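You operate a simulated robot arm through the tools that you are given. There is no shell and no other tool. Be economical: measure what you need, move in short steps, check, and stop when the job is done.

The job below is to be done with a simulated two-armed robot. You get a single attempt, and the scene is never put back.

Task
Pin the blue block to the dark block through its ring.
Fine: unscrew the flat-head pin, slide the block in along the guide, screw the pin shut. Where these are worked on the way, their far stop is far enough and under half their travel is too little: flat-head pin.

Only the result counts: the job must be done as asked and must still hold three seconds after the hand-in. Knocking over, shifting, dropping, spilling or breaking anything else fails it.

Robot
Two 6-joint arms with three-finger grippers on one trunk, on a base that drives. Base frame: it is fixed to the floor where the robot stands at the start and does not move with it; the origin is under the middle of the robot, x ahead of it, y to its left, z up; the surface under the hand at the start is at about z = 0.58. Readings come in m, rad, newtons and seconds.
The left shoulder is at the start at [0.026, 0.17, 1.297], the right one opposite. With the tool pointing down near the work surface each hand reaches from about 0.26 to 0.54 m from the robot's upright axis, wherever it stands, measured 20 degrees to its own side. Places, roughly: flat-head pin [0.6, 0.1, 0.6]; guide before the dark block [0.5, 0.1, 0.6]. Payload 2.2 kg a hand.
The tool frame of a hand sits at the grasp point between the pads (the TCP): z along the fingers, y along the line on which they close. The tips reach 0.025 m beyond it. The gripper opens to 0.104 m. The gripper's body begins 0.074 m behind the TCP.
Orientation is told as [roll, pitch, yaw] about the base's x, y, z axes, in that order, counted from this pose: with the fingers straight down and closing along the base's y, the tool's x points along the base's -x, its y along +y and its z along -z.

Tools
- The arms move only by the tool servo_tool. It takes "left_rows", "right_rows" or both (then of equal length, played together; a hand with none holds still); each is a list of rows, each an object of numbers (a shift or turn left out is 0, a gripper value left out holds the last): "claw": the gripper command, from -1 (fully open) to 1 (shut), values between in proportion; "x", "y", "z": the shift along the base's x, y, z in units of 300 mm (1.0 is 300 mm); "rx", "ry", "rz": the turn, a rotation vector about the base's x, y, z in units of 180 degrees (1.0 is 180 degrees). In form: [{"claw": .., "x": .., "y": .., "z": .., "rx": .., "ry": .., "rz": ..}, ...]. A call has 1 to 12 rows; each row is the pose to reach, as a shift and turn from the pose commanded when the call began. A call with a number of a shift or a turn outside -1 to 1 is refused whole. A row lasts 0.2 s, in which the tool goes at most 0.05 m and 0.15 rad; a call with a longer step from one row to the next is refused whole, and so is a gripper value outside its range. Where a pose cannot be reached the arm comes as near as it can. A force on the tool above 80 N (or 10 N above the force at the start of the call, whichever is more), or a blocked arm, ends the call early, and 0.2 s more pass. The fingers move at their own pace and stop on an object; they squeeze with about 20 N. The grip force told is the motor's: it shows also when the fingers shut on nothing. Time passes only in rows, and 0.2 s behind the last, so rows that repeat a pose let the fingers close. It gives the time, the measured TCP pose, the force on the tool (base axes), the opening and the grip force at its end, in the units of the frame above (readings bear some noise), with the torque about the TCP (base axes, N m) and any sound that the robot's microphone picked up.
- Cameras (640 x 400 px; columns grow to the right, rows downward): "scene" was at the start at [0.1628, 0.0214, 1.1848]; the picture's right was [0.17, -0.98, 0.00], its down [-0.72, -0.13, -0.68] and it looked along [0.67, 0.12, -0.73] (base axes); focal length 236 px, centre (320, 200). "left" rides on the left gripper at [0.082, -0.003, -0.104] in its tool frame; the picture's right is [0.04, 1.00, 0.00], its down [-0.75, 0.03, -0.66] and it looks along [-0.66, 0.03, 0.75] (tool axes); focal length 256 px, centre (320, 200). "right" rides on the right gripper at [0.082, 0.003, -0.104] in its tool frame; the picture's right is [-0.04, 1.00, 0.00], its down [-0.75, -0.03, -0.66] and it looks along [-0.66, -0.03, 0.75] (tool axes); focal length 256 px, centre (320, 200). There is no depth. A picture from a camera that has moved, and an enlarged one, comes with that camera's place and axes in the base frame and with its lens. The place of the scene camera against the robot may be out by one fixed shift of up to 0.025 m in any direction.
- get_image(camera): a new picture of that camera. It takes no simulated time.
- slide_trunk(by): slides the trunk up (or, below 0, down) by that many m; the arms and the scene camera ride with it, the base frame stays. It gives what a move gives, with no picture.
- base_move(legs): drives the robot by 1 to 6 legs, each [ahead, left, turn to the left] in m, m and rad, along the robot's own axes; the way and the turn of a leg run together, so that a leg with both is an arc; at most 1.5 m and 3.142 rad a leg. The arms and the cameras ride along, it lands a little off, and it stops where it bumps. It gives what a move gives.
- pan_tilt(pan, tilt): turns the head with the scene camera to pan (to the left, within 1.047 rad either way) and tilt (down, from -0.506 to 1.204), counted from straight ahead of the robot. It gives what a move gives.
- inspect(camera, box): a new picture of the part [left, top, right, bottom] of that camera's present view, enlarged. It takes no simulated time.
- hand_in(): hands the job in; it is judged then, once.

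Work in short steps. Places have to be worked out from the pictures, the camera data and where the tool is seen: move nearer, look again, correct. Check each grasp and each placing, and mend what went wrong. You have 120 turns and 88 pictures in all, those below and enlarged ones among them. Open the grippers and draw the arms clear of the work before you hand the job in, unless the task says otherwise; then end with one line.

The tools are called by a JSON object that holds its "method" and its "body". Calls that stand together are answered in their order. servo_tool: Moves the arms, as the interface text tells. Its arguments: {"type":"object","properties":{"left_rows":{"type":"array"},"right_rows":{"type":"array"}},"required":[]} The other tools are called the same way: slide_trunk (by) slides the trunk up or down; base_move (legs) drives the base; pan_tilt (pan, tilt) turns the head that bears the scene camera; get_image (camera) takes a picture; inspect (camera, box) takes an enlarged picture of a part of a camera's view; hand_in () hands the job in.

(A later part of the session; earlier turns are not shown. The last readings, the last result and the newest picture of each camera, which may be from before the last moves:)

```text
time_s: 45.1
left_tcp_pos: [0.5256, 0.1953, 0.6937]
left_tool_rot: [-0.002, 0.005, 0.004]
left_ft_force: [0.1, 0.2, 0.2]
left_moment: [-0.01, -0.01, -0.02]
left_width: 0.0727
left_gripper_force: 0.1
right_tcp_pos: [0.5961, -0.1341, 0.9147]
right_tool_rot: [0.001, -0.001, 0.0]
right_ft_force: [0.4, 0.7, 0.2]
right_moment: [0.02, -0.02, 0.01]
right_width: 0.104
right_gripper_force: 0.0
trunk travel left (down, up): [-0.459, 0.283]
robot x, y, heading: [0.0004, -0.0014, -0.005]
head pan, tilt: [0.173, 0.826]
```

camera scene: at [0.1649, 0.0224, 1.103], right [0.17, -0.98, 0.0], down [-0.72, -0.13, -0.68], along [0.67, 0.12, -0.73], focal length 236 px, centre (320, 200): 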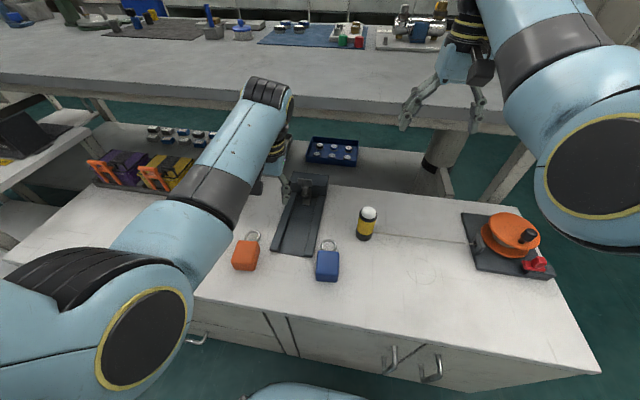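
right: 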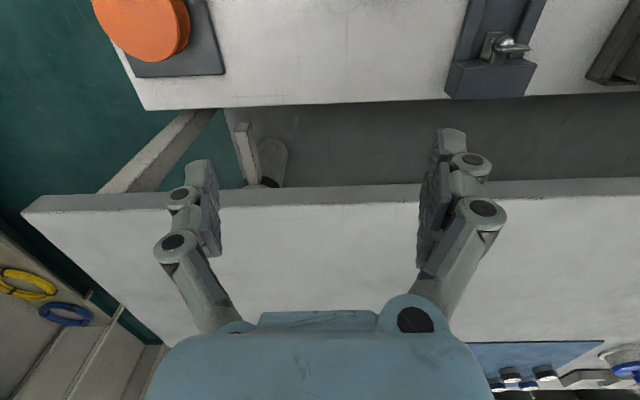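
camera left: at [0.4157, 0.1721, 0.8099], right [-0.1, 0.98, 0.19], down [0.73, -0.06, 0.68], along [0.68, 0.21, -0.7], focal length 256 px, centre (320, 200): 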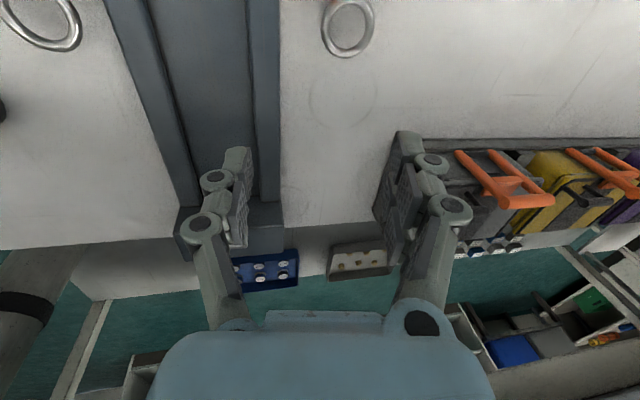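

Level. Now I move over toward the block at z ≈ 0.69.

{"method": "servo_tool", "body": {"left_rows": [{"x": -0.05, "y": -0.12}, {"x": -0.1, "y": -0.24}, {"x": -0.15, "y": -0.36}, {"x": -0.18, "y": -0.45}, {"x": -0.18, "y": -0.45}]}}

{"method": "get_image", "body": {"camera": "left"}}

```text
time_s: 46.3
left_tcp_pos: [0.5011, 0.1668, 0.6934]
left_tool_rot: [0.137, -0.037, 0.056]
left_ft_force: [0.3, -0.2, -0.1]
left_moment: [0.0, 0.02, 0.0]
left_width: 0.0729
left_gripper_force: 0.1
right_tcp_pos: [0.5967, -0.133, 0.9157]
right_tool_rot: [-0.001, -0.001, 0.0]
right_ft_force: [1.1, -0.3, 1.3]
right_moment: [-0.04, 0.04, 0.01]
right_width: 0.1038
right_gripper_force: 0.1
trunk travel left (down, up): [-0.459, 0.283]
robot x, y, heading: [-0.0024, 0.0041, -0.002]
head pan, tilt: [0.173, 0.826]
stopped in row 5 (left hand): the arm was blocked; the commanded pose is now the measured one
```

```text
58 pictures are left
camera left: at [0.4161, 0.1462, 0.7936], right [-0.1, 0.99, 0.13], down [0.73, -0.02, 0.68], along [0.68, 0.17, -0.72], focal length 256 px, centre (320, 200)
```

left: 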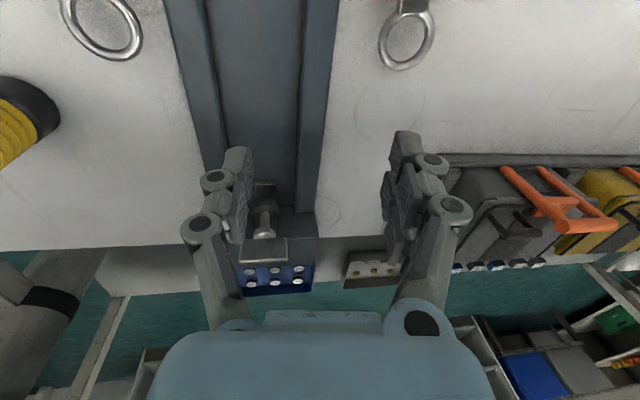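

Inward motion toward y ≈ 0.06 gets blocked, and the reach is quoted 20° to the arm's own side. I raise the trunk a little and drive the base 0.12 m to the right so the work sits further to the left.

{"method": "slide_trunk", "body": {"by": 0.03}}

{"method": "base_move", "body": {"legs": [[0, -0.12, 0]]}}

{"method": "get_image", "body": {"camera": "scene"}}

{"method": "get_image", "body": {"camera": "left"}}

```text
time_s: 47.0
left_tcp_pos: [0.5021, 0.1662, 0.7239]
left_tool_rot: [0.136, -0.037, 0.056]
left_ft_force: [0.2, -0.4, -0.1]
left_moment: [0.0, 0.0, 0.0]
left_width: 0.0727
left_gripper_force: 0.1
right_tcp_pos: [0.5966, -0.1339, 0.9453]
right_tool_rot: [0.0, 0.002, -0.001]
right_ft_force: [-0.4, -0.1, 1.2]
right_moment: [0.0, 0.01, 0.01]
right_width: 0.1038
right_gripper_force: 0.1
trunk travel left (down, up): [-0.489, 0.253]
robot x, y, heading: [-0.0014, -0.0007, -0.005]
head pan, tilt: [0.173, 0.826]
```

```text
time_s: 48.3
left_tcp_pos: [0.4998, 0.0463, 0.7239]
left_tool_rot: [0.138, -0.037, 0.056]
left_ft_force: [0.0, -0.6, 0.4]
left_moment: [0.05, 0.02, 0.03]
left_width: 0.0728
left_gripper_force: 0.0
right_tcp_pos: [0.5966, -0.2551, 0.9442]
right_tool_rot: [0.002, 0.001, -0.001]
right_ft_force: [-0.1, -1.6, -0.1]
right_moment: [0.04, 0.01, 0.02]
right_width: 0.1038
right_gripper_force: 0.1
trunk travel left (down, up): [-0.489, 0.253]
robot x, y, heading: [-0.0011, -0.1189, -0.004]
head pan, tilt: [0.173, 0.826]
```

```text
57 pictures are left
camera scene: at [0.1629, -0.0984, 1.1848], right [0.17, -0.98, 0.0], down [-0.72, -0.13, -0.68], along [0.67, 0.12, -0.73], focal length 236 px, centre (320, 200)
```

scene: 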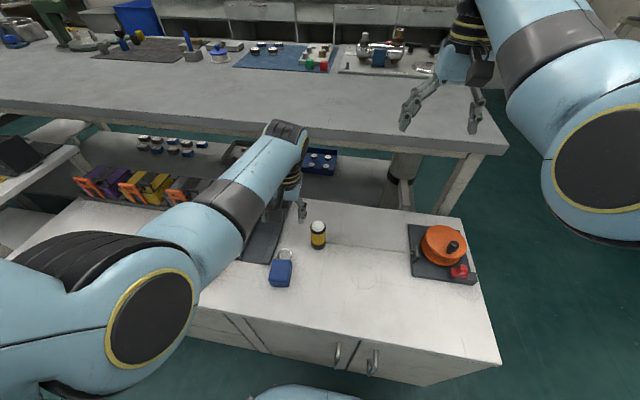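

```text
56 pictures are left
camera left: at [0.4154, 0.025, 0.8235], right [-0.1, 0.99, 0.14], down [0.73, -0.02, 0.68], along [0.67, 0.17, -0.72], focal length 256 px, centre (320, 200)
```

left: 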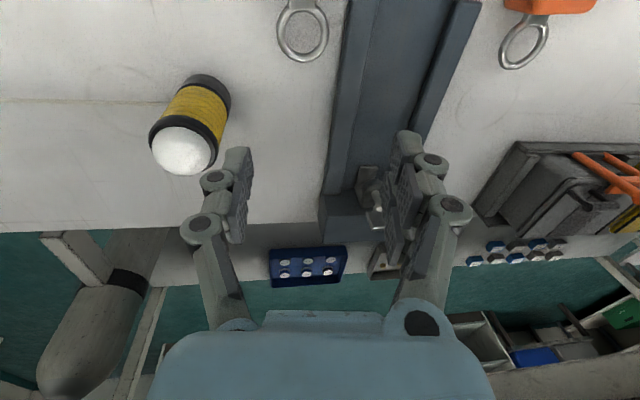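

The hand is now in line with the blue block (ring near (0.45, 0.046)). I level it and draw it back toward the block at lower height.

{"method": "servo_tool", "body": {"left_rows": [{"z": -0.03, "rx": -0.022, "ry": 0.006, "rz": -0.009}, {"z": -0.07, "rx": -0.0436, "ry": 0.012, "rz": -0.018}, {"x": -0.05, "z": -0.07, "rx": -0.0436, "ry": 0.012, "rz": -0.018}, {"x": -0.1, "z": -0.07, "rx": -0.0436, "ry": 0.012, "rz": -0.018}, {"x": -0.15, "z": -0.07, "rx": -0.0436, "ry": 0.012, "rz": -0.018}, {"x": -0.15, "z": -0.07, "rx": -0.0436, "ry": 0.012, "rz": -0.018}]}}

{"method": "get_image", "body": {"camera": "left"}}

```text
time_s: 49.7
left_tcp_pos: [0.4555, 0.0489, 0.7026]
left_tool_rot: [-0.002, 0.006, 0.0]
left_ft_force: [0.9, -0.3, -0.4]
left_moment: [0.02, 0.0, -0.03]
left_width: 0.0728
left_gripper_force: 0.0
right_tcp_pos: [0.5953, -0.2537, 0.9434]
right_tool_rot: [0.0, 0.002, 0.002]
right_ft_force: [-0.9, 0.4, -0.5]
right_moment: [-0.03, -0.04, 0.04]
right_width: 0.1041
right_gripper_force: 0.1
trunk travel left (down, up): [-0.489, 0.253]
robot x, y, heading: [0.0004, -0.1197, -0.004]
head pan, tilt: [0.173, 0.826]
```

```text
55 pictures are left
camera left: at [0.3737, 0.0457, 0.8069], right [-0.04, 1.0, 0.0], down [0.76, 0.03, 0.65], along [0.65, 0.03, -0.76], focal length 256 px, centre (320, 200)
```

left: 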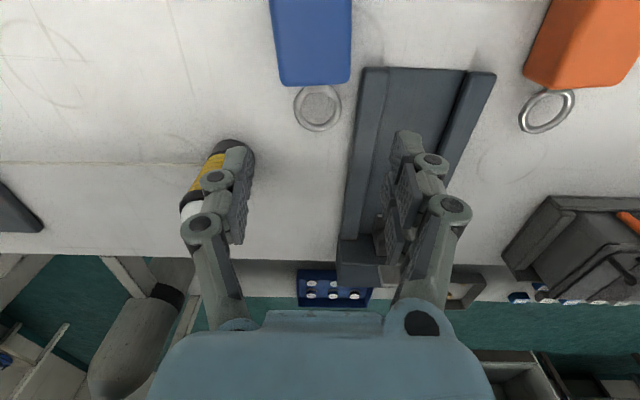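

The block front face and ring are in view. I zoom in to judge the block height and edges.

{"method": "inspect", "body": {"camera": "left", "box": [250, 0, 410, 140]}}

{"method": "inspect", "body": {"camera": "scene", "box": [230, 200, 340, 300]}}

```text
2.86 times, centred on (330, 70) of left
camera zoom: at [0.3737, 0.0457, 0.8069], right [-0.04, 1.0, 0.0], down [0.76, 0.03, 0.65], along [0.65, 0.03, -0.76], focal length 731 px, centre (291, 571)
```

zoom: 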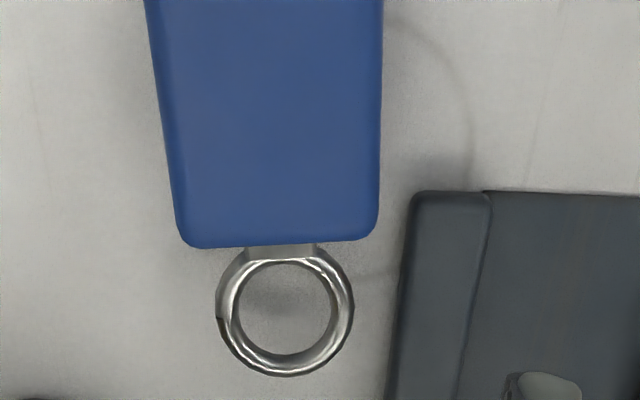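

```text
4.00 times, centred on (285, 250) of scene
camera zoom: at [0.1631, -0.0969, 1.1848], right [0.17, -0.98, 0.0], down [-0.72, -0.13, -0.68], along [0.67, 0.12, -0.73], focal length 944 px, centre (460, 0)
```

zoom: 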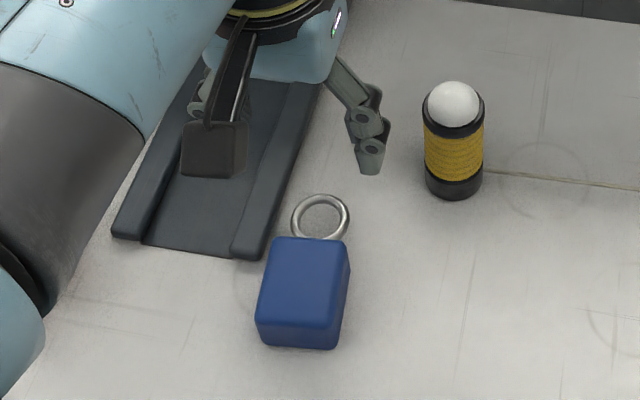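

The block measures about 58×50×36 mm, centred at (0.400, 0.046), with a slight yaw of about +0.08. The ring centre is about 53 mm ahead of the block centre. I draw back at z ≈ 0.665 before lowering onto it.

{"method": "servo_tool", "body": {"left_rows": [{"x": -0.04, "z": -0.06}, {"x": -0.1, "y": -0.005, "z": -0.12}, {"x": -0.15, "y": -0.01, "z": -0.12}, {"x": -0.185, "y": -0.01, "z": -0.12}, {"x": -0.185, "y": -0.01, "z": -0.12}]}}

{"method": "get_image", "body": {"camera": "left"}}

{"method": "inspect", "body": {"camera": "scene", "box": [230, 200, 340, 300]}}

```text
time_s: 50.9
left_tcp_pos: [0.4008, 0.044, 0.6666]
left_tool_rot: [0.0, 0.003, 0.0]
left_ft_force: [-0.5, -0.8, -0.6]
left_moment: [0.0, -0.03, -0.02]
left_width: 0.0727
left_gripper_force: 0.1
right_tcp_pos: [0.5962, -0.2535, 0.9445]
right_tool_rot: [0.0, 0.0, -0.001]
right_ft_force: [-0.2, 0.4, -1.2]
right_moment: [0.01, -0.02, 0.03]
right_width: 0.104
right_gripper_force: 0.0
trunk travel left (down, up): [-0.489, 0.253]
robot x, y, heading: [0.0014, -0.117, -0.004]
head pan, tilt: [0.173, 0.826]
```

```text
52 pictures are left
camera left: at [0.3184, 0.0414, 0.7711], right [-0.04, 1.0, 0.0], down [0.76, 0.03, 0.65], along [0.65, 0.03, -0.76], focal length 256 px, centre (320, 200)
```

left: 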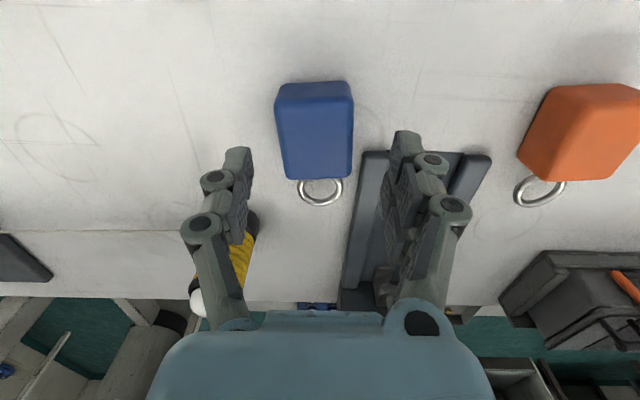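

```text
4.00 times, centred on (285, 250) of scene
camera zoom: at [0.1629, -0.0969, 1.1848], right [0.17, -0.98, 0.0], down [-0.72, -0.13, -0.68], along [0.67, 0.12, -0.73], focal length 944 px, centre (460, 0)
```

zoom: 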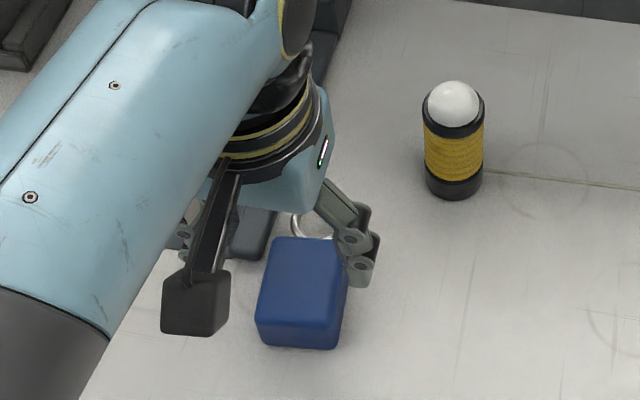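

The block centre is confirmed at about (0.401, 0.0425) with yaw ≈ +0.09. I match the yaw, lower to z ≈ 0.627, and close.

{"method": "servo_tool", "body": {"left_rows": [{"y": -0.005, "z": -0.06, "rz": 0.028}, {"y": -0.005, "z": -0.132, "rz": 0.028}, {"y": -0.005, "z": -0.132, "rz": 0.028, "claw": 1}, {"y": -0.005, "z": -0.132, "rz": 0.028}, {"y": -0.005, "z": -0.132, "rz": 0.028}]}}

{"method": "get_image", "body": {"camera": "left"}}

```text
time_s: 52.1
left_tcp_pos: [0.3995, 0.0433, 0.6263]
left_tool_rot: [0.0, 0.005, 0.089]
left_ft_force: [1.2, -2.9, 0.1]
left_moment: [-0.3, -0.19, -0.09]
left_width: 0.0493
left_gripper_force: 19.6
right_tcp_pos: [0.5959, -0.2538, 0.944]
right_tool_rot: [0.0, 0.0, 0.0]
right_ft_force: [-0.7, 0.5, 0.1]
right_moment: [0.02, 0.0, 0.03]
right_width: 0.1038
right_gripper_force: 0.0
trunk travel left (down, up): [-0.489, 0.253]
robot x, y, heading: [-0.0039, -0.1181, 0.003]
head pan, tilt: [0.173, 0.826]
```

```text
50 pictures are left
camera left: at [0.318, 0.0328, 0.7312], right [-0.13, 0.99, 0.0], down [0.75, 0.1, 0.65], along [0.65, 0.08, -0.76], focal length 256 px, centre (320, 200)
```

left: 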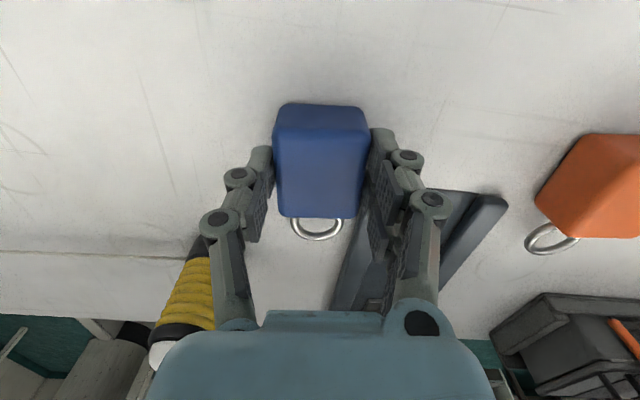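

Gripped at 49.3 mm. I lift it, straighten the yaw, and carry it over the guide.

{"method": "servo_tool", "body": {"left_rows": [{"z": 0.08}, {"z": 0.16, "rz": -0.028}, {"z": 0.16, "x": 0.08, "y": 0.1, "rz": -0.028}, {"z": 0.16, "x": 0.16, "y": 0.2, "rz": -0.028}, {"z": 0.16, "x": 0.24, "y": 0.3, "rz": -0.028}, {"z": 0.16, "x": 0.267, "y": 0.313, "rz": -0.028}, {"z": 0.16, "x": 0.267, "y": 0.313, "rz": -0.028}]}}

{"method": "get_image", "body": {"camera": "left"}}

{"method": "get_image", "body": {"camera": "scene"}}

```text
time_s: 53.7
left_tcp_pos: [0.4808, 0.1374, 0.6721]
left_tool_rot: [-0.002, 0.007, 0.002]
left_ft_force: [1.2, 0.0, -13.6]
left_moment: [0.0, 0.09, 0.01]
left_width: 0.0492
left_gripper_force: 20.4
right_tcp_pos: [0.5968, -0.2527, 0.9447]
right_tool_rot: [0.0, 0.002, 0.002]
right_ft_force: [0.1, 0.0, 0.2]
right_moment: [-0.02, 0.0, -0.02]
right_width: 0.104
right_gripper_force: 0.1
trunk travel left (down, up): [-0.489, 0.253]
robot x, y, heading: [0.0017, -0.1201, -0.003]
head pan, tilt: [0.173, 0.826]
```

```text
49 pictures are left
camera left: at [0.3984, 0.1352, 0.7777], right [-0.04, 1.0, 0.0], down [0.76, 0.03, 0.65], along [0.65, 0.03, -0.76], focal length 256 px, centre (320, 200)
```

left: 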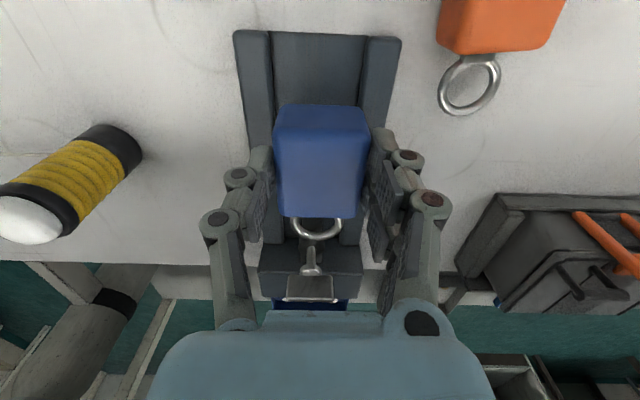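

```text
48 pictures are left
camera scene: at [0.1638, -0.0962, 1.1846], right [0.17, -0.98, 0.0], down [-0.72, -0.13, -0.68], along [0.67, 0.12, -0.74], focal length 236 px, centre (320, 200)
```

scene: 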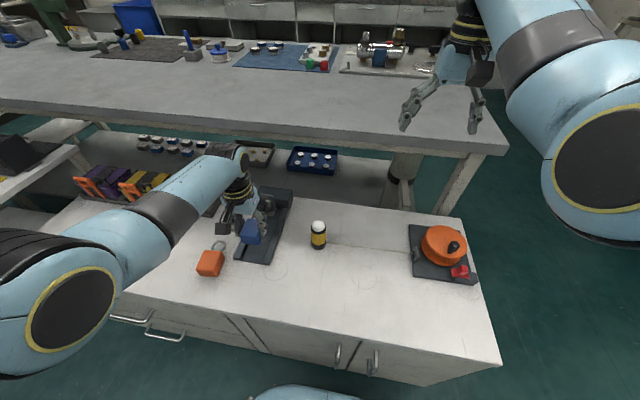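

The guide centreline is y ≈ 0.135 and the channel about 56 mm wide. I shift 2 mm and lower the block into the guide.

{"method": "servo_tool", "body": {"left_rows": [{"y": -0.007, "z": -0.05}, {"y": -0.007, "z": -0.1}, {"y": -0.007, "z": -0.12}, {"y": -0.007, "z": -0.13}, {"y": -0.007, "z": -0.14}]}}

{"method": "inspect", "body": {"camera": "left", "box": [200, 0, 440, 300]}}

```text
time_s: 54.9
left_tcp_pos: [0.4798, 0.1351, 0.6332]
left_tool_rot: [-0.001, 0.006, -0.001]
left_ft_force: [0.2, 0.1, -12.4]
left_moment: [0.02, 0.04, 0.0]
left_width: 0.0493
left_gripper_force: 20.3
right_tcp_pos: [0.597, -0.2525, 0.9443]
right_tool_rot: [-0.001, 0.001, 0.0]
right_ft_force: [-0.8, 0.6, 0.0]
right_moment: [0.01, 0.0, 0.0]
right_width: 0.1039
right_gripper_force: 0.1
trunk travel left (down, up): [-0.489, 0.253]
robot x, y, heading: [0.0021, -0.1221, -0.002]
head pan, tilt: [0.173, 0.826]
```

```text
1.33 times, centred on (320, 150) of left
camera zoom: at [0.3983, 0.1323, 0.7372], right [-0.04, 1.0, 0.0], down [0.76, 0.03, 0.65], along [0.65, 0.03, -0.76], focal length 341 px, centre (320, 267)
```

zoom: 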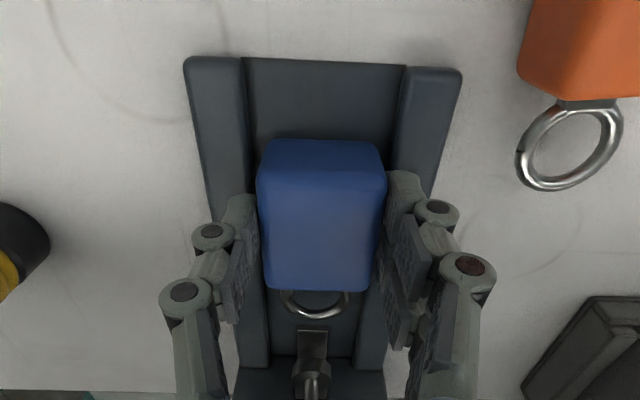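

No contact yet; the −13 N reading is just the block's weight. I lower further in small steps.

{"method": "servo_tool", "body": {"left_rows": [{"z": -0.006}, {"z": -0.01}, {"z": -0.013}]}}

```text
time_s: 55.7
left_tcp_pos: [0.4797, 0.1352, 0.6286]
left_tool_rot: [-0.002, 0.005, 0.0]
left_ft_force: [0.8, -0.1, -13.3]
left_moment: [0.0, 0.05, 0.0]
left_width: 0.0492
left_gripper_force: 19.3
right_tcp_pos: [0.5955, -0.2539, 0.9449]
right_tool_rot: [0.0, 0.002, 0.0]
right_ft_force: [-0.1, 0.8, 0.7]
right_moment: [0.02, 0.03, 0.03]
right_width: 0.1037
right_gripper_force: 0.1
trunk travel left (down, up): [-0.489, 0.253]
robot x, y, heading: [-0.0012, -0.1185, 0.004]
head pan, tilt: [0.173, 0.826]
```

{"method": "servo_tool", "body": {"left_rows": [{"z": -0.004}, {"z": -0.007}, {"z": -0.01}]}}

```text
time_s: 56.5
left_tcp_pos: [0.4807, 0.1352, 0.6272]
left_tool_rot: [0.0, 0.002, 0.003]
left_ft_force: [-2.8, 0.0, -0.4]
left_moment: [0.28, 0.16, 0.1]
left_width: 0.0492
left_gripper_force: 19.7
right_tcp_pos: [0.5957, -0.2544, 0.9453]
right_tool_rot: [-0.002, 0.0, 0.002]
right_ft_force: [-0.1, -0.4, -0.5]
right_moment: [0.02, -0.01, -0.04]
right_width: 0.1039
right_gripper_force: 0.0
trunk travel left (down, up): [-0.489, 0.253]
robot x, y, heading: [0.0024, -0.1197, 0.003]
head pan, tilt: [0.173, 0.826]
```

The block rests on the guide floor (the weight is off the hand). I slide it forward along the guide toward the pin.

{"method": "servo_tool", "body": {"left_rows": [{"x": 0.04}, {"x": 0.08}, {"x": 0.12}, {"x": 0.15}, {"x": 0.17}]}}

{"method": "get_image", "body": {"camera": "left"}}

```text
time_s: 57.7
left_tcp_pos: [0.5153, 0.1326, 0.6378]
left_tool_rot: [-0.001, 0.006, 0.0]
left_ft_force: [1.3, 0.6, -15.3]
left_moment: [0.05, 0.25, 0.03]
left_width: 0.0495
left_gripper_force: 20.0
left hand out of reach, approached as far as the arm can: row 3, 4, 5
right_tcp_pos: [0.5976, -0.2528, 0.9438]
right_tool_rot: [0.0, 0.001, 0.001]
right_ft_force: [-0.6, 0.2, 0.4]
right_moment: [-0.01, 0.02, 0.0]
right_width: 0.104
right_gripper_force: 0.0
trunk travel left (down, up): [-0.489, 0.253]
robot x, y, heading: [0.0036, -0.1162, 0.0]
head pan, tilt: [0.173, 0.826]
```

```text
46 pictures are left
camera left: at [0.4338, 0.1306, 0.7419], right [-0.04, 1.0, 0.0], down [0.76, 0.03, 0.65], along [0.65, 0.03, -0.76], focal length 256 px, centre (320, 200)
```

left: 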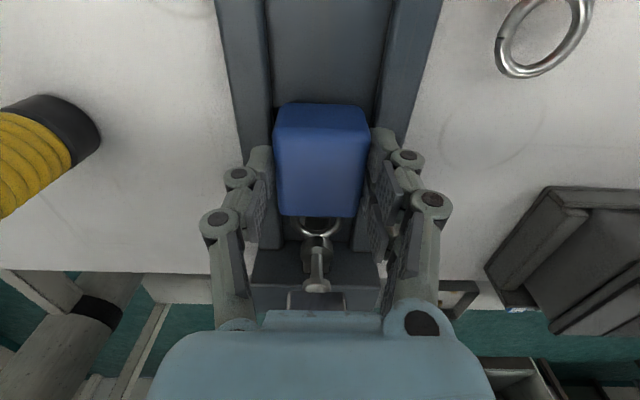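

The arm ran out of reach at this trunk height and lifted the block about 1 cm, still in the guide and gripped. I back up and raise the hand, then lower the trunk 0.08 m for more outreach.

{"method": "servo_tool", "body": {"left_rows": [{"x": -0.04, "z": 0.08}, {"x": -0.1, "z": 0.16}, {"x": -0.13, "z": 0.24}, {"x": -0.15, "z": 0.29}, {"x": -0.15, "z": 0.29}]}}

```text
time_s: 58.9
left_tcp_pos: [0.4699, 0.1341, 0.7237]
left_tool_rot: [-0.002, 0.007, 0.001]
left_ft_force: [-0.1, 0.0, -13.3]
left_moment: [0.0, 0.06, 0.0]
left_width: 0.0495
left_gripper_force: 19.9
right_tcp_pos: [0.5965, -0.2529, 0.9433]
right_tool_rot: [-0.001, 0.003, -0.001]
right_ft_force: [-0.4, -0.4, -0.2]
right_moment: [0.01, -0.03, -0.01]
right_width: 0.1039
right_gripper_force: 0.1
trunk travel left (down, up): [-0.489, 0.253]
robot x, y, heading: [0.0013, -0.1191, 0.002]
head pan, tilt: [0.173, 0.826]
```

The hand holds the block clear at z = 0.724. I lower the trunk 0.08 m, which leaves the block about 17 mm above the floor.

{"method": "slide_trunk", "body": {"by": -0.08}}

{"method": "get_image", "body": {"camera": "left"}}

```text
time_s: 60.0
left_tcp_pos: [0.4695, 0.1337, 0.645]
left_tool_rot: [-0.001, 0.006, 0.002]
left_ft_force: [-0.1, 0.1, -13.2]
left_moment: [-0.01, 0.05, 0.0]
left_width: 0.0489
left_gripper_force: 20.3
right_tcp_pos: [0.5964, -0.2539, 0.8646]
right_tool_rot: [-0.001, 0.001, -0.001]
right_ft_force: [-1.9, 0.7, -0.2]
right_moment: [0.0, -0.01, -0.01]
right_width: 0.104
right_gripper_force: 0.0
trunk travel left (down, up): [-0.409, 0.333]
robot x, y, heading: [0.0006, -0.1166, 0.001]
head pan, tilt: [0.173, 0.826]
```

```text
45 pictures are left
camera left: at [0.3882, 0.1318, 0.7491], right [-0.04, 1.0, 0.0], down [0.76, 0.03, 0.65], along [0.65, 0.03, -0.76], focal length 256 px, centre (320, 200)
```

left: 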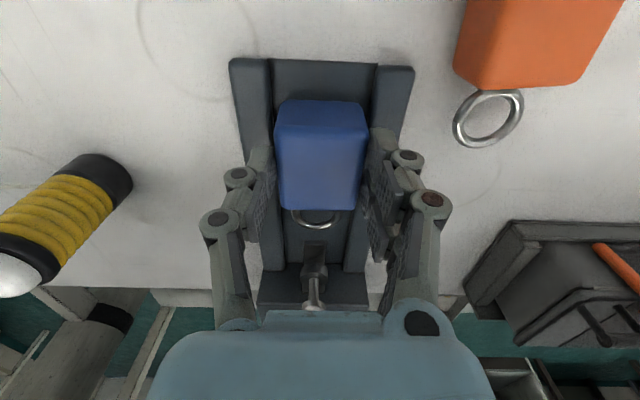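

Good. I lower to the floor again, then slide forward.

{"method": "servo_tool", "body": {"left_rows": [{"x": 0.03, "y": 0.004, "z": -0.03}, {"x": 0.03, "y": 0.004, "z": -0.05}, {"x": 0.03, "y": 0.004, "z": -0.059}, {"x": 0.07, "y": 0.004, "z": -0.06}, {"x": 0.11, "y": 0.004, "z": -0.06}, {"x": 0.15, "y": 0.004, "z": -0.06}, {"x": 0.19, "y": 0.004, "z": -0.06}]}}

{"method": "get_image", "body": {"camera": "left"}}

```text
time_s: 61.6
left_tcp_pos: [0.5251, 0.1341, 0.6279]
left_tool_rot: [0.0, 0.004, 0.001]
left_ft_force: [-2.5, 0.2, 5.5]
left_moment: [-0.03, 0.57, 0.05]
left_width: 0.0492
left_gripper_force: 19.5
right_tcp_pos: [0.5953, -0.2541, 0.8655]
right_tool_rot: [0.001, 0.0, -0.001]
right_ft_force: [-0.4, 0.6, 0.1]
right_moment: [0.01, -0.01, 0.0]
right_width: 0.1043
right_gripper_force: 0.0
trunk travel left (down, up): [-0.409, 0.333]
robot x, y, heading: [-0.0033, -0.1172, -0.0]
head pan, tilt: [0.173, 0.826]
```

```text
44 pictures are left
camera left: at [0.4444, 0.1324, 0.7313], right [-0.04, 1.0, 0.0], down [0.76, 0.03, 0.65], along [0.65, 0.03, -0.76], focal length 256 px, centre (320, 200)
```

left: 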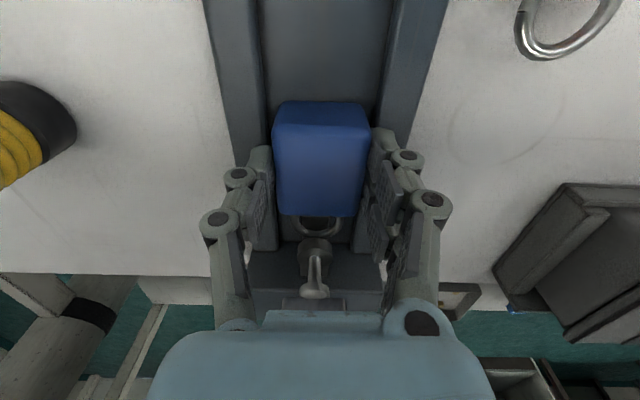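

It slides smoothly at x = 0.525. I advance the last ~20 mm slowly, watching for contact.

{"method": "servo_tool", "body": {"left_rows": [{"x": 0.015}, {"x": 0.03}, {"x": 0.045}, {"x": 0.06}]}}

{"method": "inspect", "body": {"camera": "left", "box": [220, 80, 420, 320]}}

{"method": "inspect", "body": {"camera": "scene", "box": [190, 130, 310, 230]}}

```text
time_s: 62.6
left_tcp_pos: [0.5434, 0.1341, 0.6259]
left_tool_rot: [0.0, 0.003, 0.002]
left_ft_force: [-6.4, 0.6, 5.4]
left_moment: [0.07, -0.06, 0.01]
left_width: 0.0488
left_gripper_force: 19.9
right_tcp_pos: [0.5954, -0.2542, 0.8656]
right_tool_rot: [0.0, 0.001, 0.0]
right_ft_force: [-0.2, 0.3, 0.3]
right_moment: [0.0, 0.01, -0.02]
right_width: 0.104
right_gripper_force: 0.1
trunk travel left (down, up): [-0.409, 0.333]
robot x, y, heading: [-0.0007, -0.1171, -0.001]
head pan, tilt: [0.173, 0.826]
```

```text
1.67 times, centred on (320, 200) of left
camera zoom: at [0.4621, 0.1324, 0.731], right [-0.04, 1.0, 0.0], down [0.76, 0.03, 0.65], along [0.65, 0.03, -0.76], focal length 427 px, centre (320, 200)
```

zoom: 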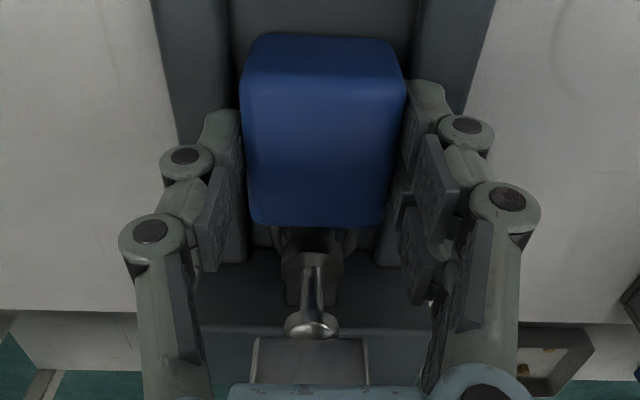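

```text
4.00 times, centred on (250, 180) of scene
camera zoom: at [0.1644, -0.097, 1.1031], right [0.17, -0.98, 0.0], down [-0.72, -0.13, -0.68], along [0.67, 0.12, -0.73], focal length 944 px, centre (600, 280)
```

zoom: 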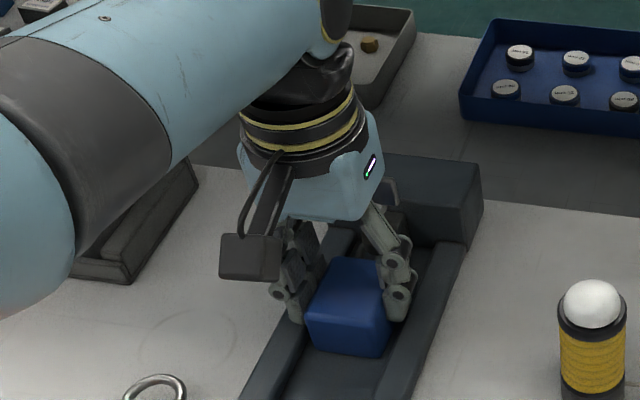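

The ring is under the upper jaw and straddles the shank line. I nudge a few mm more to see whether there is a stop.

{"method": "servo_tool", "body": {"left_rows": [{"x": 0.006}, {"x": 0.012}, {"x": 0.012}]}}

{"method": "get_image", "body": {"camera": "left"}}

```text
time_s: 63.4
left_tcp_pos: [0.5453, 0.1353, 0.6268]
left_tool_rot: [-0.001, 0.007, 0.0]
left_ft_force: [-12.6, -2.6, 3.3]
left_moment: [-0.06, 0.25, -0.06]
left_width: 0.0495
left_gripper_force: 19.8
right_tcp_pos: [0.5949, -0.2535, 0.8654]
right_tool_rot: [0.001, 0.0, 0.001]
right_ft_force: [0.5, -0.4, -0.1]
right_moment: [-0.01, 0.04, -0.02]
right_width: 0.104
right_gripper_force: 0.0
trunk travel left (down, up): [-0.409, 0.333]
robot x, y, heading: [0.0019, -0.1171, 0.005]
head pan, tilt: [0.173, 0.826]
```

```text
41 pictures are left
camera left: at [0.4643, 0.1325, 0.7312], right [-0.04, 1.0, 0.0], down [0.76, 0.03, 0.65], along [0.65, 0.03, -0.76], focal length 256 px, centre (320, 200)
```

left: 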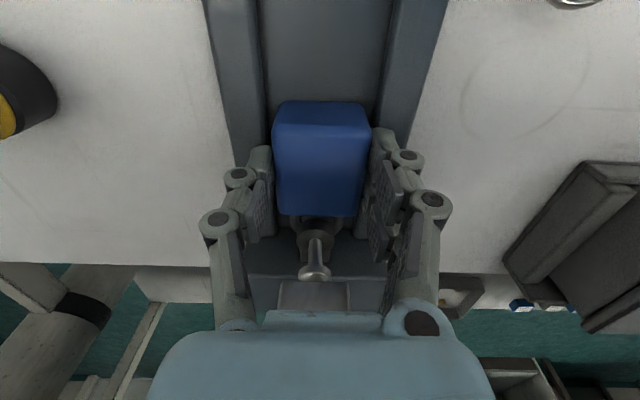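

A stop was felt at x ≈ 0.545, which puts the ring centre at about 0.599, in line with the pin. I release and back up and away.

{"method": "servo_tool", "body": {"left_rows": [{"claw": 0.0, "x": -0.006}, {"claw": -0.1, "x": -0.006}, {"claw": -0.4, "x": -0.006, "z": 0.02}, {"claw": -0.4, "x": -0.03, "z": 0.15}, {"claw": -0.4, "x": -0.03, "z": 0.27}, {"claw": -0.4, "x": -0.03, "z": 0.27}]}}

{"method": "get_image", "body": {"camera": "left"}}

```text
time_s: 64.8
left_tcp_pos: [0.5379, 0.1357, 0.7071]
left_tool_rot: [-0.001, 0.005, 0.001]
left_ft_force: [-0.1, 0.7, -0.1]
left_moment: [-0.04, -0.02, 0.01]
left_width: 0.0731
left_gripper_force: 0.0
right_tcp_pos: [0.5952, -0.2543, 0.8642]
right_tool_rot: [0.0, 0.0, 0.001]
right_ft_force: [-1.2, -0.1, -0.7]
right_moment: [0.01, 0.0, 0.04]
right_width: 0.1041
right_gripper_force: 0.0
trunk travel left (down, up): [-0.409, 0.333]
robot x, y, heading: [-0.0004, -0.1204, 0.004]
head pan, tilt: [0.173, 0.826]
```

```text
40 pictures are left
camera left: at [0.4569, 0.1332, 0.8117], right [-0.04, 1.0, 0.0], down [0.76, 0.03, 0.65], along [0.65, 0.03, -0.76], focal length 256 px, centre (320, 200)
```

left: 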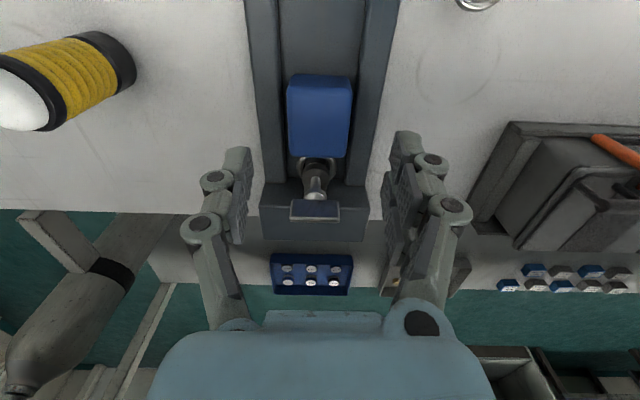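

The block stayed put with its ring under the pin. I raise the hand over the tab and yaw to +90° to begin the clockwise stroke.

{"method": "servo_tool", "body": {"left_rows": [{"z": 0.1}, {"x": 0.05, "z": 0.1, "rz": 0.045}, {"x": 0.1, "z": 0.1, "rz": 0.09}, {"x": 0.15, "z": 0.1, "rz": 0.135}, {"x": 0.2, "z": 0.1, "rz": 0.18}, {"x": 0.2, "z": 0.1, "rz": 0.225}, {"x": 0.2, "z": 0.1, "rz": 0.27}, {"x": 0.2, "z": 0.1, "rz": 0.315}, {"x": 0.2, "z": 0.1, "rz": 0.36}, {"x": 0.2, "z": 0.1, "rz": 0.405}, {"x": 0.2, "z": 0.1, "rz": 0.45}, {"x": 0.2, "z": 0.1, "rz": 0.495}]}}

{"method": "get_image", "body": {"camera": "left"}}

```text
time_s: 67.4
left_tcp_pos: [0.5979, 0.1349, 0.7373]
left_tool_rot: [0.002, 0.006, 1.559]
left_ft_force: [0.7, -0.4, -0.4]
left_moment: [-0.02, 0.02, 0.01]
left_width: 0.0731
left_gripper_force: 0.0
right_tcp_pos: [0.5976, -0.2542, 0.865]
right_tool_rot: [0.0, 0.002, -0.002]
right_ft_force: [-1.2, 0.3, -0.2]
right_moment: [0.01, -0.01, 0.04]
right_width: 0.1042
right_gripper_force: 0.0
trunk travel left (down, up): [-0.409, 0.333]
robot x, y, heading: [-0.0007, -0.1168, 0.006]
head pan, tilt: [0.173, 0.826]
```

```text
39 pictures are left
camera left: at [0.6003, 0.055, 0.8418], right [-1.0, -0.03, 0.0], down [-0.02, 0.76, 0.65], along [-0.02, 0.65, -0.76], focal length 256 px, centre (320, 200)
```

left: 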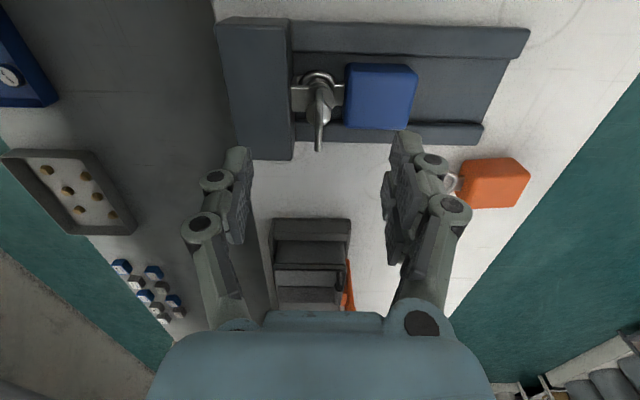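

The tab is centred at (0.598, 0.135). I lower onto it, grip, and start the clockwise turn with about 4 mm drop.

{"method": "servo_tool", "body": {"left_rows": [{"z": -0.1}, {"z": -0.205}, {"z": -0.205, "claw": 1}, {"z": -0.205}, {"z": -0.205}, {"z": -0.207, "rz": -0.045}, {"z": -0.209, "rz": -0.09}, {"z": -0.211, "rz": -0.135}, {"z": -0.213, "rz": -0.18}, {"z": -0.215, "rz": -0.225}]}}

{"method": "get_image", "body": {"camera": "left"}}

```text
time_s: 69.6
left_tcp_pos: [0.6008, 0.1341, 0.6735]
left_tool_rot: [0.0, 0.003, 0.845]
left_ft_force: [12.0, 1.7, -0.8]
left_moment: [0.17, -0.37, 0.04]
left_width: 0.0066
left_gripper_force: 34.6
right_tcp_pos: [0.5962, -0.2533, 0.8647]
right_tool_rot: [-0.001, 0.001, 0.0]
right_ft_force: [0.3, 0.3, -0.2]
right_moment: [-0.02, 0.01, -0.01]
right_width: 0.1039
right_gripper_force: 0.1
trunk travel left (down, up): [-0.409, 0.333]
robot x, y, heading: [-0.001, -0.1183, 0.002]
head pan, tilt: [0.173, 0.826]
```

```text
38 pictures are left
camera left: at [0.5487, 0.0734, 0.7779], right [-0.77, 0.63, 0.0], down [0.48, 0.59, 0.65], along [0.41, 0.51, -0.76], focal length 256 px, centre (320, 200)
```

left: 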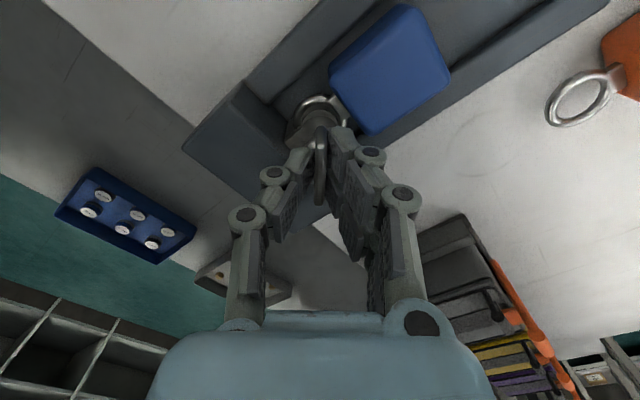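

The tab turns with the hand. I continue clockwise to −90°, descending.

{"method": "servo_tool", "body": {"left_rows": [{"z": -0.002, "rz": -0.045}, {"z": -0.004, "rz": -0.09}, {"z": -0.006, "rz": -0.135}, {"z": -0.008, "rz": -0.18}, {"z": -0.01, "rz": -0.225}, {"z": -0.012, "rz": -0.27}, {"z": -0.014, "rz": -0.315}, {"z": -0.016, "rz": -0.36}, {"z": -0.018, "rz": -0.405}]}}

{"method": "servo_tool", "body": {"left_rows": [{"z": -0.002, "rz": -0.045}, {"z": -0.004, "rz": -0.09}, {"z": -0.006, "rz": -0.135}, {"z": -0.008, "rz": -0.18}, {"z": -0.01, "rz": -0.225}, {"z": -0.012, "rz": -0.27}, {"z": -0.014, "rz": -0.315}, {"z": -0.016, "rz": -0.36}]}}

{"method": "get_image", "body": {"camera": "left"}}

```text
time_s: 71.6
left_tcp_pos: [0.6019, 0.1339, 0.6686]
left_tool_rot: [0.002, 0.001, -0.427]
left_ft_force: [20.8, -9.6, 12.1]
left_moment: [-0.08, -0.1, -0.05]
left_width: 0.0067
left_gripper_force: 34.4
right_tcp_pos: [0.5959, -0.254, 0.8652]
right_tool_rot: [-0.002, 0.003, -0.001]
right_ft_force: [0.4, 0.5, -0.7]
right_moment: [0.01, 0.01, 0.03]
right_width: 0.1039
right_gripper_force: 0.2
trunk travel left (down, up): [-0.409, 0.333]
robot x, y, heading: [0.0003, -0.1178, 0.001]
head pan, tilt: [0.173, 0.826]
```

```text
time_s: 73.4
left_tcp_pos: [0.5995, 0.1322, 0.6648]
left_tool_rot: [0.002, 0.006, -1.558]
left_ft_force: [10.8, -21.5, 20.4]
left_moment: [-0.8, -0.26, -0.09]
left_width: 0.0065
left_gripper_force: 34.8
right_tcp_pos: [0.5951, -0.2544, 0.8651]
right_tool_rot: [0.002, 0.0, 0.001]
right_ft_force: [0.5, 1.0, 0.4]
right_moment: [0.0, 0.01, 0.01]
right_width: 0.1041
right_gripper_force: 0.1
trunk travel left (down, up): [-0.409, 0.333]
robot x, y, heading: [-0.0008, -0.1229, 0.005]
head pan, tilt: [0.173, 0.826]
```

```text
37 pictures are left
camera left: at [0.5947, 0.2145, 0.7687], right [1.0, 0.05, 0.0], down [0.04, -0.76, 0.65], along [0.04, -0.65, -0.76], focal length 256 px, centre (320, 200)
```

left: 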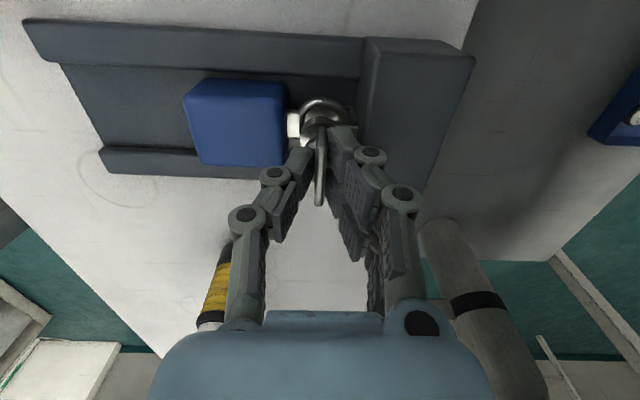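

Half a turn done (z ≈ 0.665, the same as the mid-level on the way out). I release and rotate back to +90°.

{"method": "servo_tool", "body": {"left_rows": [{"claw": -0.4}, {"claw": -0.4}, {"rz": 0.045}, {"rz": 0.09}, {"rz": 0.135}, {"rz": 0.18}, {"rz": 0.225}, {"rz": 0.27}, {"rz": 0.315}, {"rz": 0.36}, {"rz": 0.405}, {"rz": 0.45}]}}

{"method": "servo_tool", "body": {"left_rows": [{"rz": 0.045}, {"rz": 0.09}, {"rz": 0.135}, {"rz": 0.18}, {"rz": 0.225}, {"rz": 0.27}, {"rz": 0.315}, {"rz": 0.36}, {"rz": 0.405}, {"rz": 0.45}, {"rz": 0.495}, {"rz": 0.54}]}}

{"method": "get_image", "body": {"camera": "left"}}

```text
time_s: 76.0
left_tcp_pos: [0.5994, 0.1346, 0.6634]
left_tool_rot: [0.001, 0.006, -0.137]
left_ft_force: [0.5, -0.3, -0.2]
left_moment: [-0.01, 0.01, 0.0]
left_width: 0.0728
left_gripper_force: 0.0
right_tcp_pos: [0.596, -0.2538, 0.8645]
right_tool_rot: [-0.001, 0.0, 0.0]
right_ft_force: [-0.1, -0.4, -0.4]
right_moment: [0.0, -0.02, 0.02]
right_width: 0.1041
right_gripper_force: 0.0
trunk travel left (down, up): [-0.409, 0.333]
robot x, y, heading: [0.0028, -0.1191, -0.0]
head pan, tilt: [0.173, 0.826]
```

```text
time_s: 78.6
left_tcp_pos: [0.599, 0.1349, 0.6625]
left_tool_rot: [0.0, 0.004, 1.557]
left_ft_force: [-0.2, -0.5, -0.2]
left_moment: [0.0, -0.01, 0.02]
left_width: 0.0731
left_gripper_force: 0.1
right_tcp_pos: [0.5955, -0.2544, 0.865]
right_tool_rot: [-0.001, 0.0, 0.0]
right_ft_force: [-0.9, -0.6, 0.4]
right_moment: [0.01, 0.0, -0.01]
right_width: 0.1041
right_gripper_force: 0.1
trunk travel left (down, up): [-0.409, 0.333]
robot x, y, heading: [0.0041, -0.1165, 0.0]
head pan, tilt: [0.173, 0.826]
```

```text
36 pictures are left
camera left: at [0.6008, 0.0549, 0.7672], right [-1.0, -0.03, 0.0], down [-0.02, 0.76, 0.65], along [-0.02, 0.65, -0.76], focal length 256 px, centre (320, 200)
```

left: 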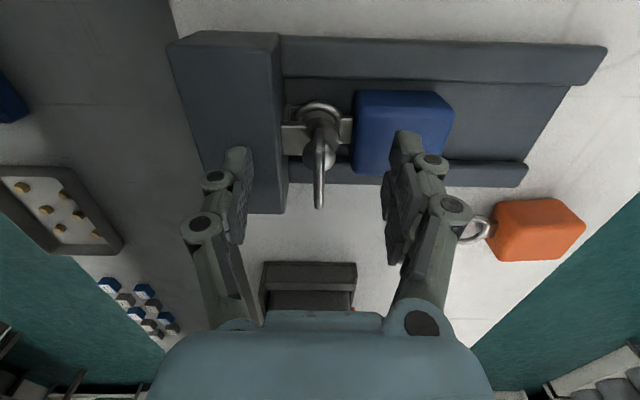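

The pin is lower and the ring is threaded around the shank line. Second clockwise stroke.

{"method": "servo_tool", "body": {"left_rows": [{"claw": 1}, {}, {}, {"z": -0.002, "rz": -0.045}, {"z": -0.004, "rz": -0.09}, {"z": -0.006, "rz": -0.135}, {"z": -0.008, "rz": -0.18}, {"z": -0.01, "rz": -0.225}, {"z": -0.012, "rz": -0.27}, {"z": -0.014, "rz": -0.315}, {"z": -0.016, "rz": -0.36}]}}

{"method": "servo_tool", "body": {"left_rows": [{"z": -0.002, "rz": -0.045}, {"z": -0.004, "rz": -0.09}, {"z": -0.006, "rz": -0.135}, {"z": -0.008, "rz": -0.18}, {"z": -0.01, "rz": -0.225}, {"z": -0.012, "rz": -0.27}, {"z": -0.014, "rz": -0.315}]}}

```text
time_s: 81.0
left_tcp_pos: [0.6003, 0.1339, 0.6583]
left_tool_rot: [-0.001, 0.001, 0.42]
left_ft_force: [15.1, -2.3, 1.8]
left_moment: [-0.03, -0.47, 0.02]
left_width: 0.0066
left_gripper_force: 34.3
right_tcp_pos: [0.5966, -0.2542, 0.8647]
right_tool_rot: [-0.001, 0.002, -0.001]
right_ft_force: [0.2, -0.3, 0.7]
right_moment: [-0.01, -0.01, 0.01]
right_width: 0.1041
right_gripper_force: 0.0
trunk travel left (down, up): [-0.409, 0.333]
robot x, y, heading: [-0.0031, -0.1184, 0.0]
head pan, tilt: [0.173, 0.826]
```

```text
time_s: 82.6
left_tcp_pos: [0.598, 0.1344, 0.6565]
left_tool_rot: [0.002, 0.002, -0.566]
left_ft_force: [29.0, -4.3, -0.8]
left_moment: [0.11, -0.32, 0.08]
left_width: 0.0068
left_gripper_force: 34.4
left hand out of reach, approached as far as the arm can: row 2, 6, 7
right_tcp_pos: [0.5977, -0.2536, 0.8636]
right_tool_rot: [0.0, 0.004, -0.001]
right_ft_force: [-0.8, -0.2, -0.4]
right_moment: [0.02, -0.03, 0.01]
right_width: 0.1039
right_gripper_force: 0.1
trunk travel left (down, up): [-0.409, 0.333]
robot x, y, heading: [0.0054, -0.1182, -0.003]
head pan, tilt: [0.173, 0.826]
```

The arm is at the edge of its reach. I release, raise the hand 50 mm, lower the trunk 0.06 m, and regrip.

{"method": "servo_tool", "body": {"left_rows": [{"claw": -0.4}, {"claw": -0.4}, {"claw": -0.4}, {"z": 0.1}, {"z": 0.2}, {"z": 0.2}]}}

{"method": "slide_trunk", "body": {"by": -0.06}}

{"method": "get_image", "body": {"camera": "left"}}

```text
time_s: 84.0
left_tcp_pos: [0.6204, 0.1352, 0.7018]
left_tool_rot: [-0.002, 0.009, -0.565]
left_ft_force: [0.1, -0.2, 0.9]
left_moment: [-0.02, 0.02, -0.01]
left_width: 0.0731
left_gripper_force: 0.2
left hand out of reach, approached as far as the arm can: row 4, 5, 6
right_tcp_pos: [0.5962, -0.2531, 0.8646]
right_tool_rot: [0.002, 0.002, -0.002]
right_ft_force: [0.2, 0.0, 0.2]
right_moment: [0.02, 0.01, -0.01]
right_width: 0.1039
right_gripper_force: 0.1
trunk travel left (down, up): [-0.409, 0.333]
robot x, y, heading: [0.0006, -0.1142, 0.002]
head pan, tilt: [0.173, 0.826]
```

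```text
time_s: 85.0
left_tcp_pos: [0.6183, 0.1365, 0.6313]
left_tool_rot: [-0.01, 0.02, -0.566]
left_ft_force: [9.6, 14.6, 27.2]
left_moment: [0.6, -1.02, 0.27]
left_width: 0.0975
left_gripper_force: 9.7
right_tcp_pos: [0.5956, -0.2524, 0.8063]
right_tool_rot: [-0.001, -0.001, 0.002]
right_ft_force: [0.9, 0.7, 0.0]
right_moment: [0.02, 0.01, 0.0]
right_width: 0.1041
right_gripper_force: 0.1
trunk travel left (down, up): [-0.349, 0.393]
robot x, y, heading: [-0.0014, -0.1171, 0.001]
head pan, tilt: [0.173, 0.826]
```

```text
35 pictures are left
camera left: at [0.5493, 0.1778, 0.7369], right [0.5, 0.87, -0.01], down [0.67, -0.38, 0.64], along [0.55, -0.33, -0.77], focal length 256 px, centre (320, 200)
```

left: 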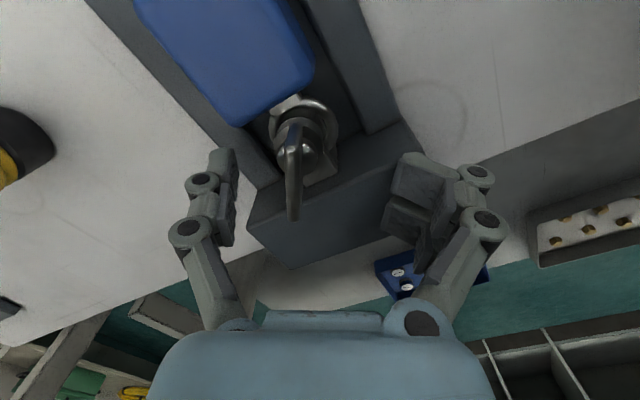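

The hand had lifted less than commanded and a finger now presses on the dark block. I lift straight up at once and then look.

{"method": "servo_tool", "body": {"left_rows": [{"z": 0.03}, {"z": 0.1}, {"z": 0.18, "x": -0.03}, {"z": 0.22, "x": -0.06}, {"z": 0.22, "x": -0.06}]}}

{"method": "get_image", "body": {"camera": "left"}}

```text
time_s: 86.2
left_tcp_pos: [0.6366, 0.1337, 0.6734]
left_tool_rot: [-0.018, 0.032, -0.565]
left_ft_force: [0.5, -0.4, 0.6]
left_moment: [-0.02, 0.02, -0.02]
left_width: 0.0752
left_gripper_force: 0.1
left hand out of reach, approached as far as the arm can: row 1, 2, 3, 4, 5
right_tcp_pos: [0.5969, -0.2533, 0.8036]
right_tool_rot: [0.0, 0.002, 0.0]
right_ft_force: [0.4, 0.2, -0.3]
right_moment: [-0.03, 0.02, 0.01]
right_width: 0.1039
right_gripper_force: 0.0
trunk travel left (down, up): [-0.349, 0.393]
robot x, y, heading: [-0.002, -0.1164, -0.001]
head pan, tilt: [0.173, 0.826]
```

```text
34 pictures are left
camera left: at [0.5704, 0.1756, 0.78], right [0.5, 0.87, -0.02], down [0.68, -0.38, 0.63], along [0.54, -0.33, -0.78], focal length 256 px, centre (320, 200)
```

left: 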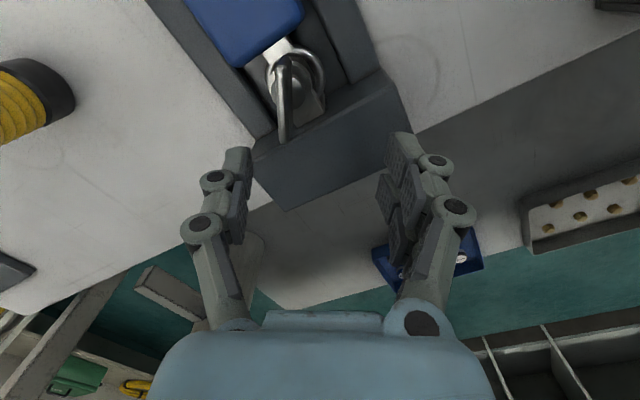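

The arm appears stuck on a stretched-elbow branch (constant wrist radius). I try pulling inward and up to come off it.

{"method": "servo_tool", "body": {"left_rows": [{"z": 0.08, "x": -0.02}, {"z": 0.16, "x": -0.06}, {"z": 0.22, "x": -0.12}, {"z": 0.25, "x": -0.18}, {"z": 0.25, "x": -0.18}]}}

```text
time_s: 87.3
left_tcp_pos: [0.6411, 0.1347, 0.7021]
left_tool_rot: [-0.042, 0.068, -0.566]
left_ft_force: [4.7, 0.1, -17.7]
left_moment: [0.12, 1.41, 0.06]
left_width: 0.0728
left_gripper_force: 0.0
left hand out of reach, approached as far as the arm can: row 1, 2, 3, 4, 5
right_tcp_pos: [0.5971, -0.2531, 0.8042]
right_tool_rot: [0.0, 0.001, -0.001]
right_ft_force: [-0.1, -0.3, 0.9]
right_moment: [0.04, -0.05, -0.07]
right_width: 0.1042
right_gripper_force: 0.0
trunk travel left (down, up): [-0.349, 0.393]
robot x, y, heading: [0.0019, -0.1193, -0.0]
head pan, tilt: [0.173, 0.826]
stopped in row 5 (left hand): the force on the tool passed its limit at 84 N (the readings are from after the stop); the commanded pose is now the measured one
```

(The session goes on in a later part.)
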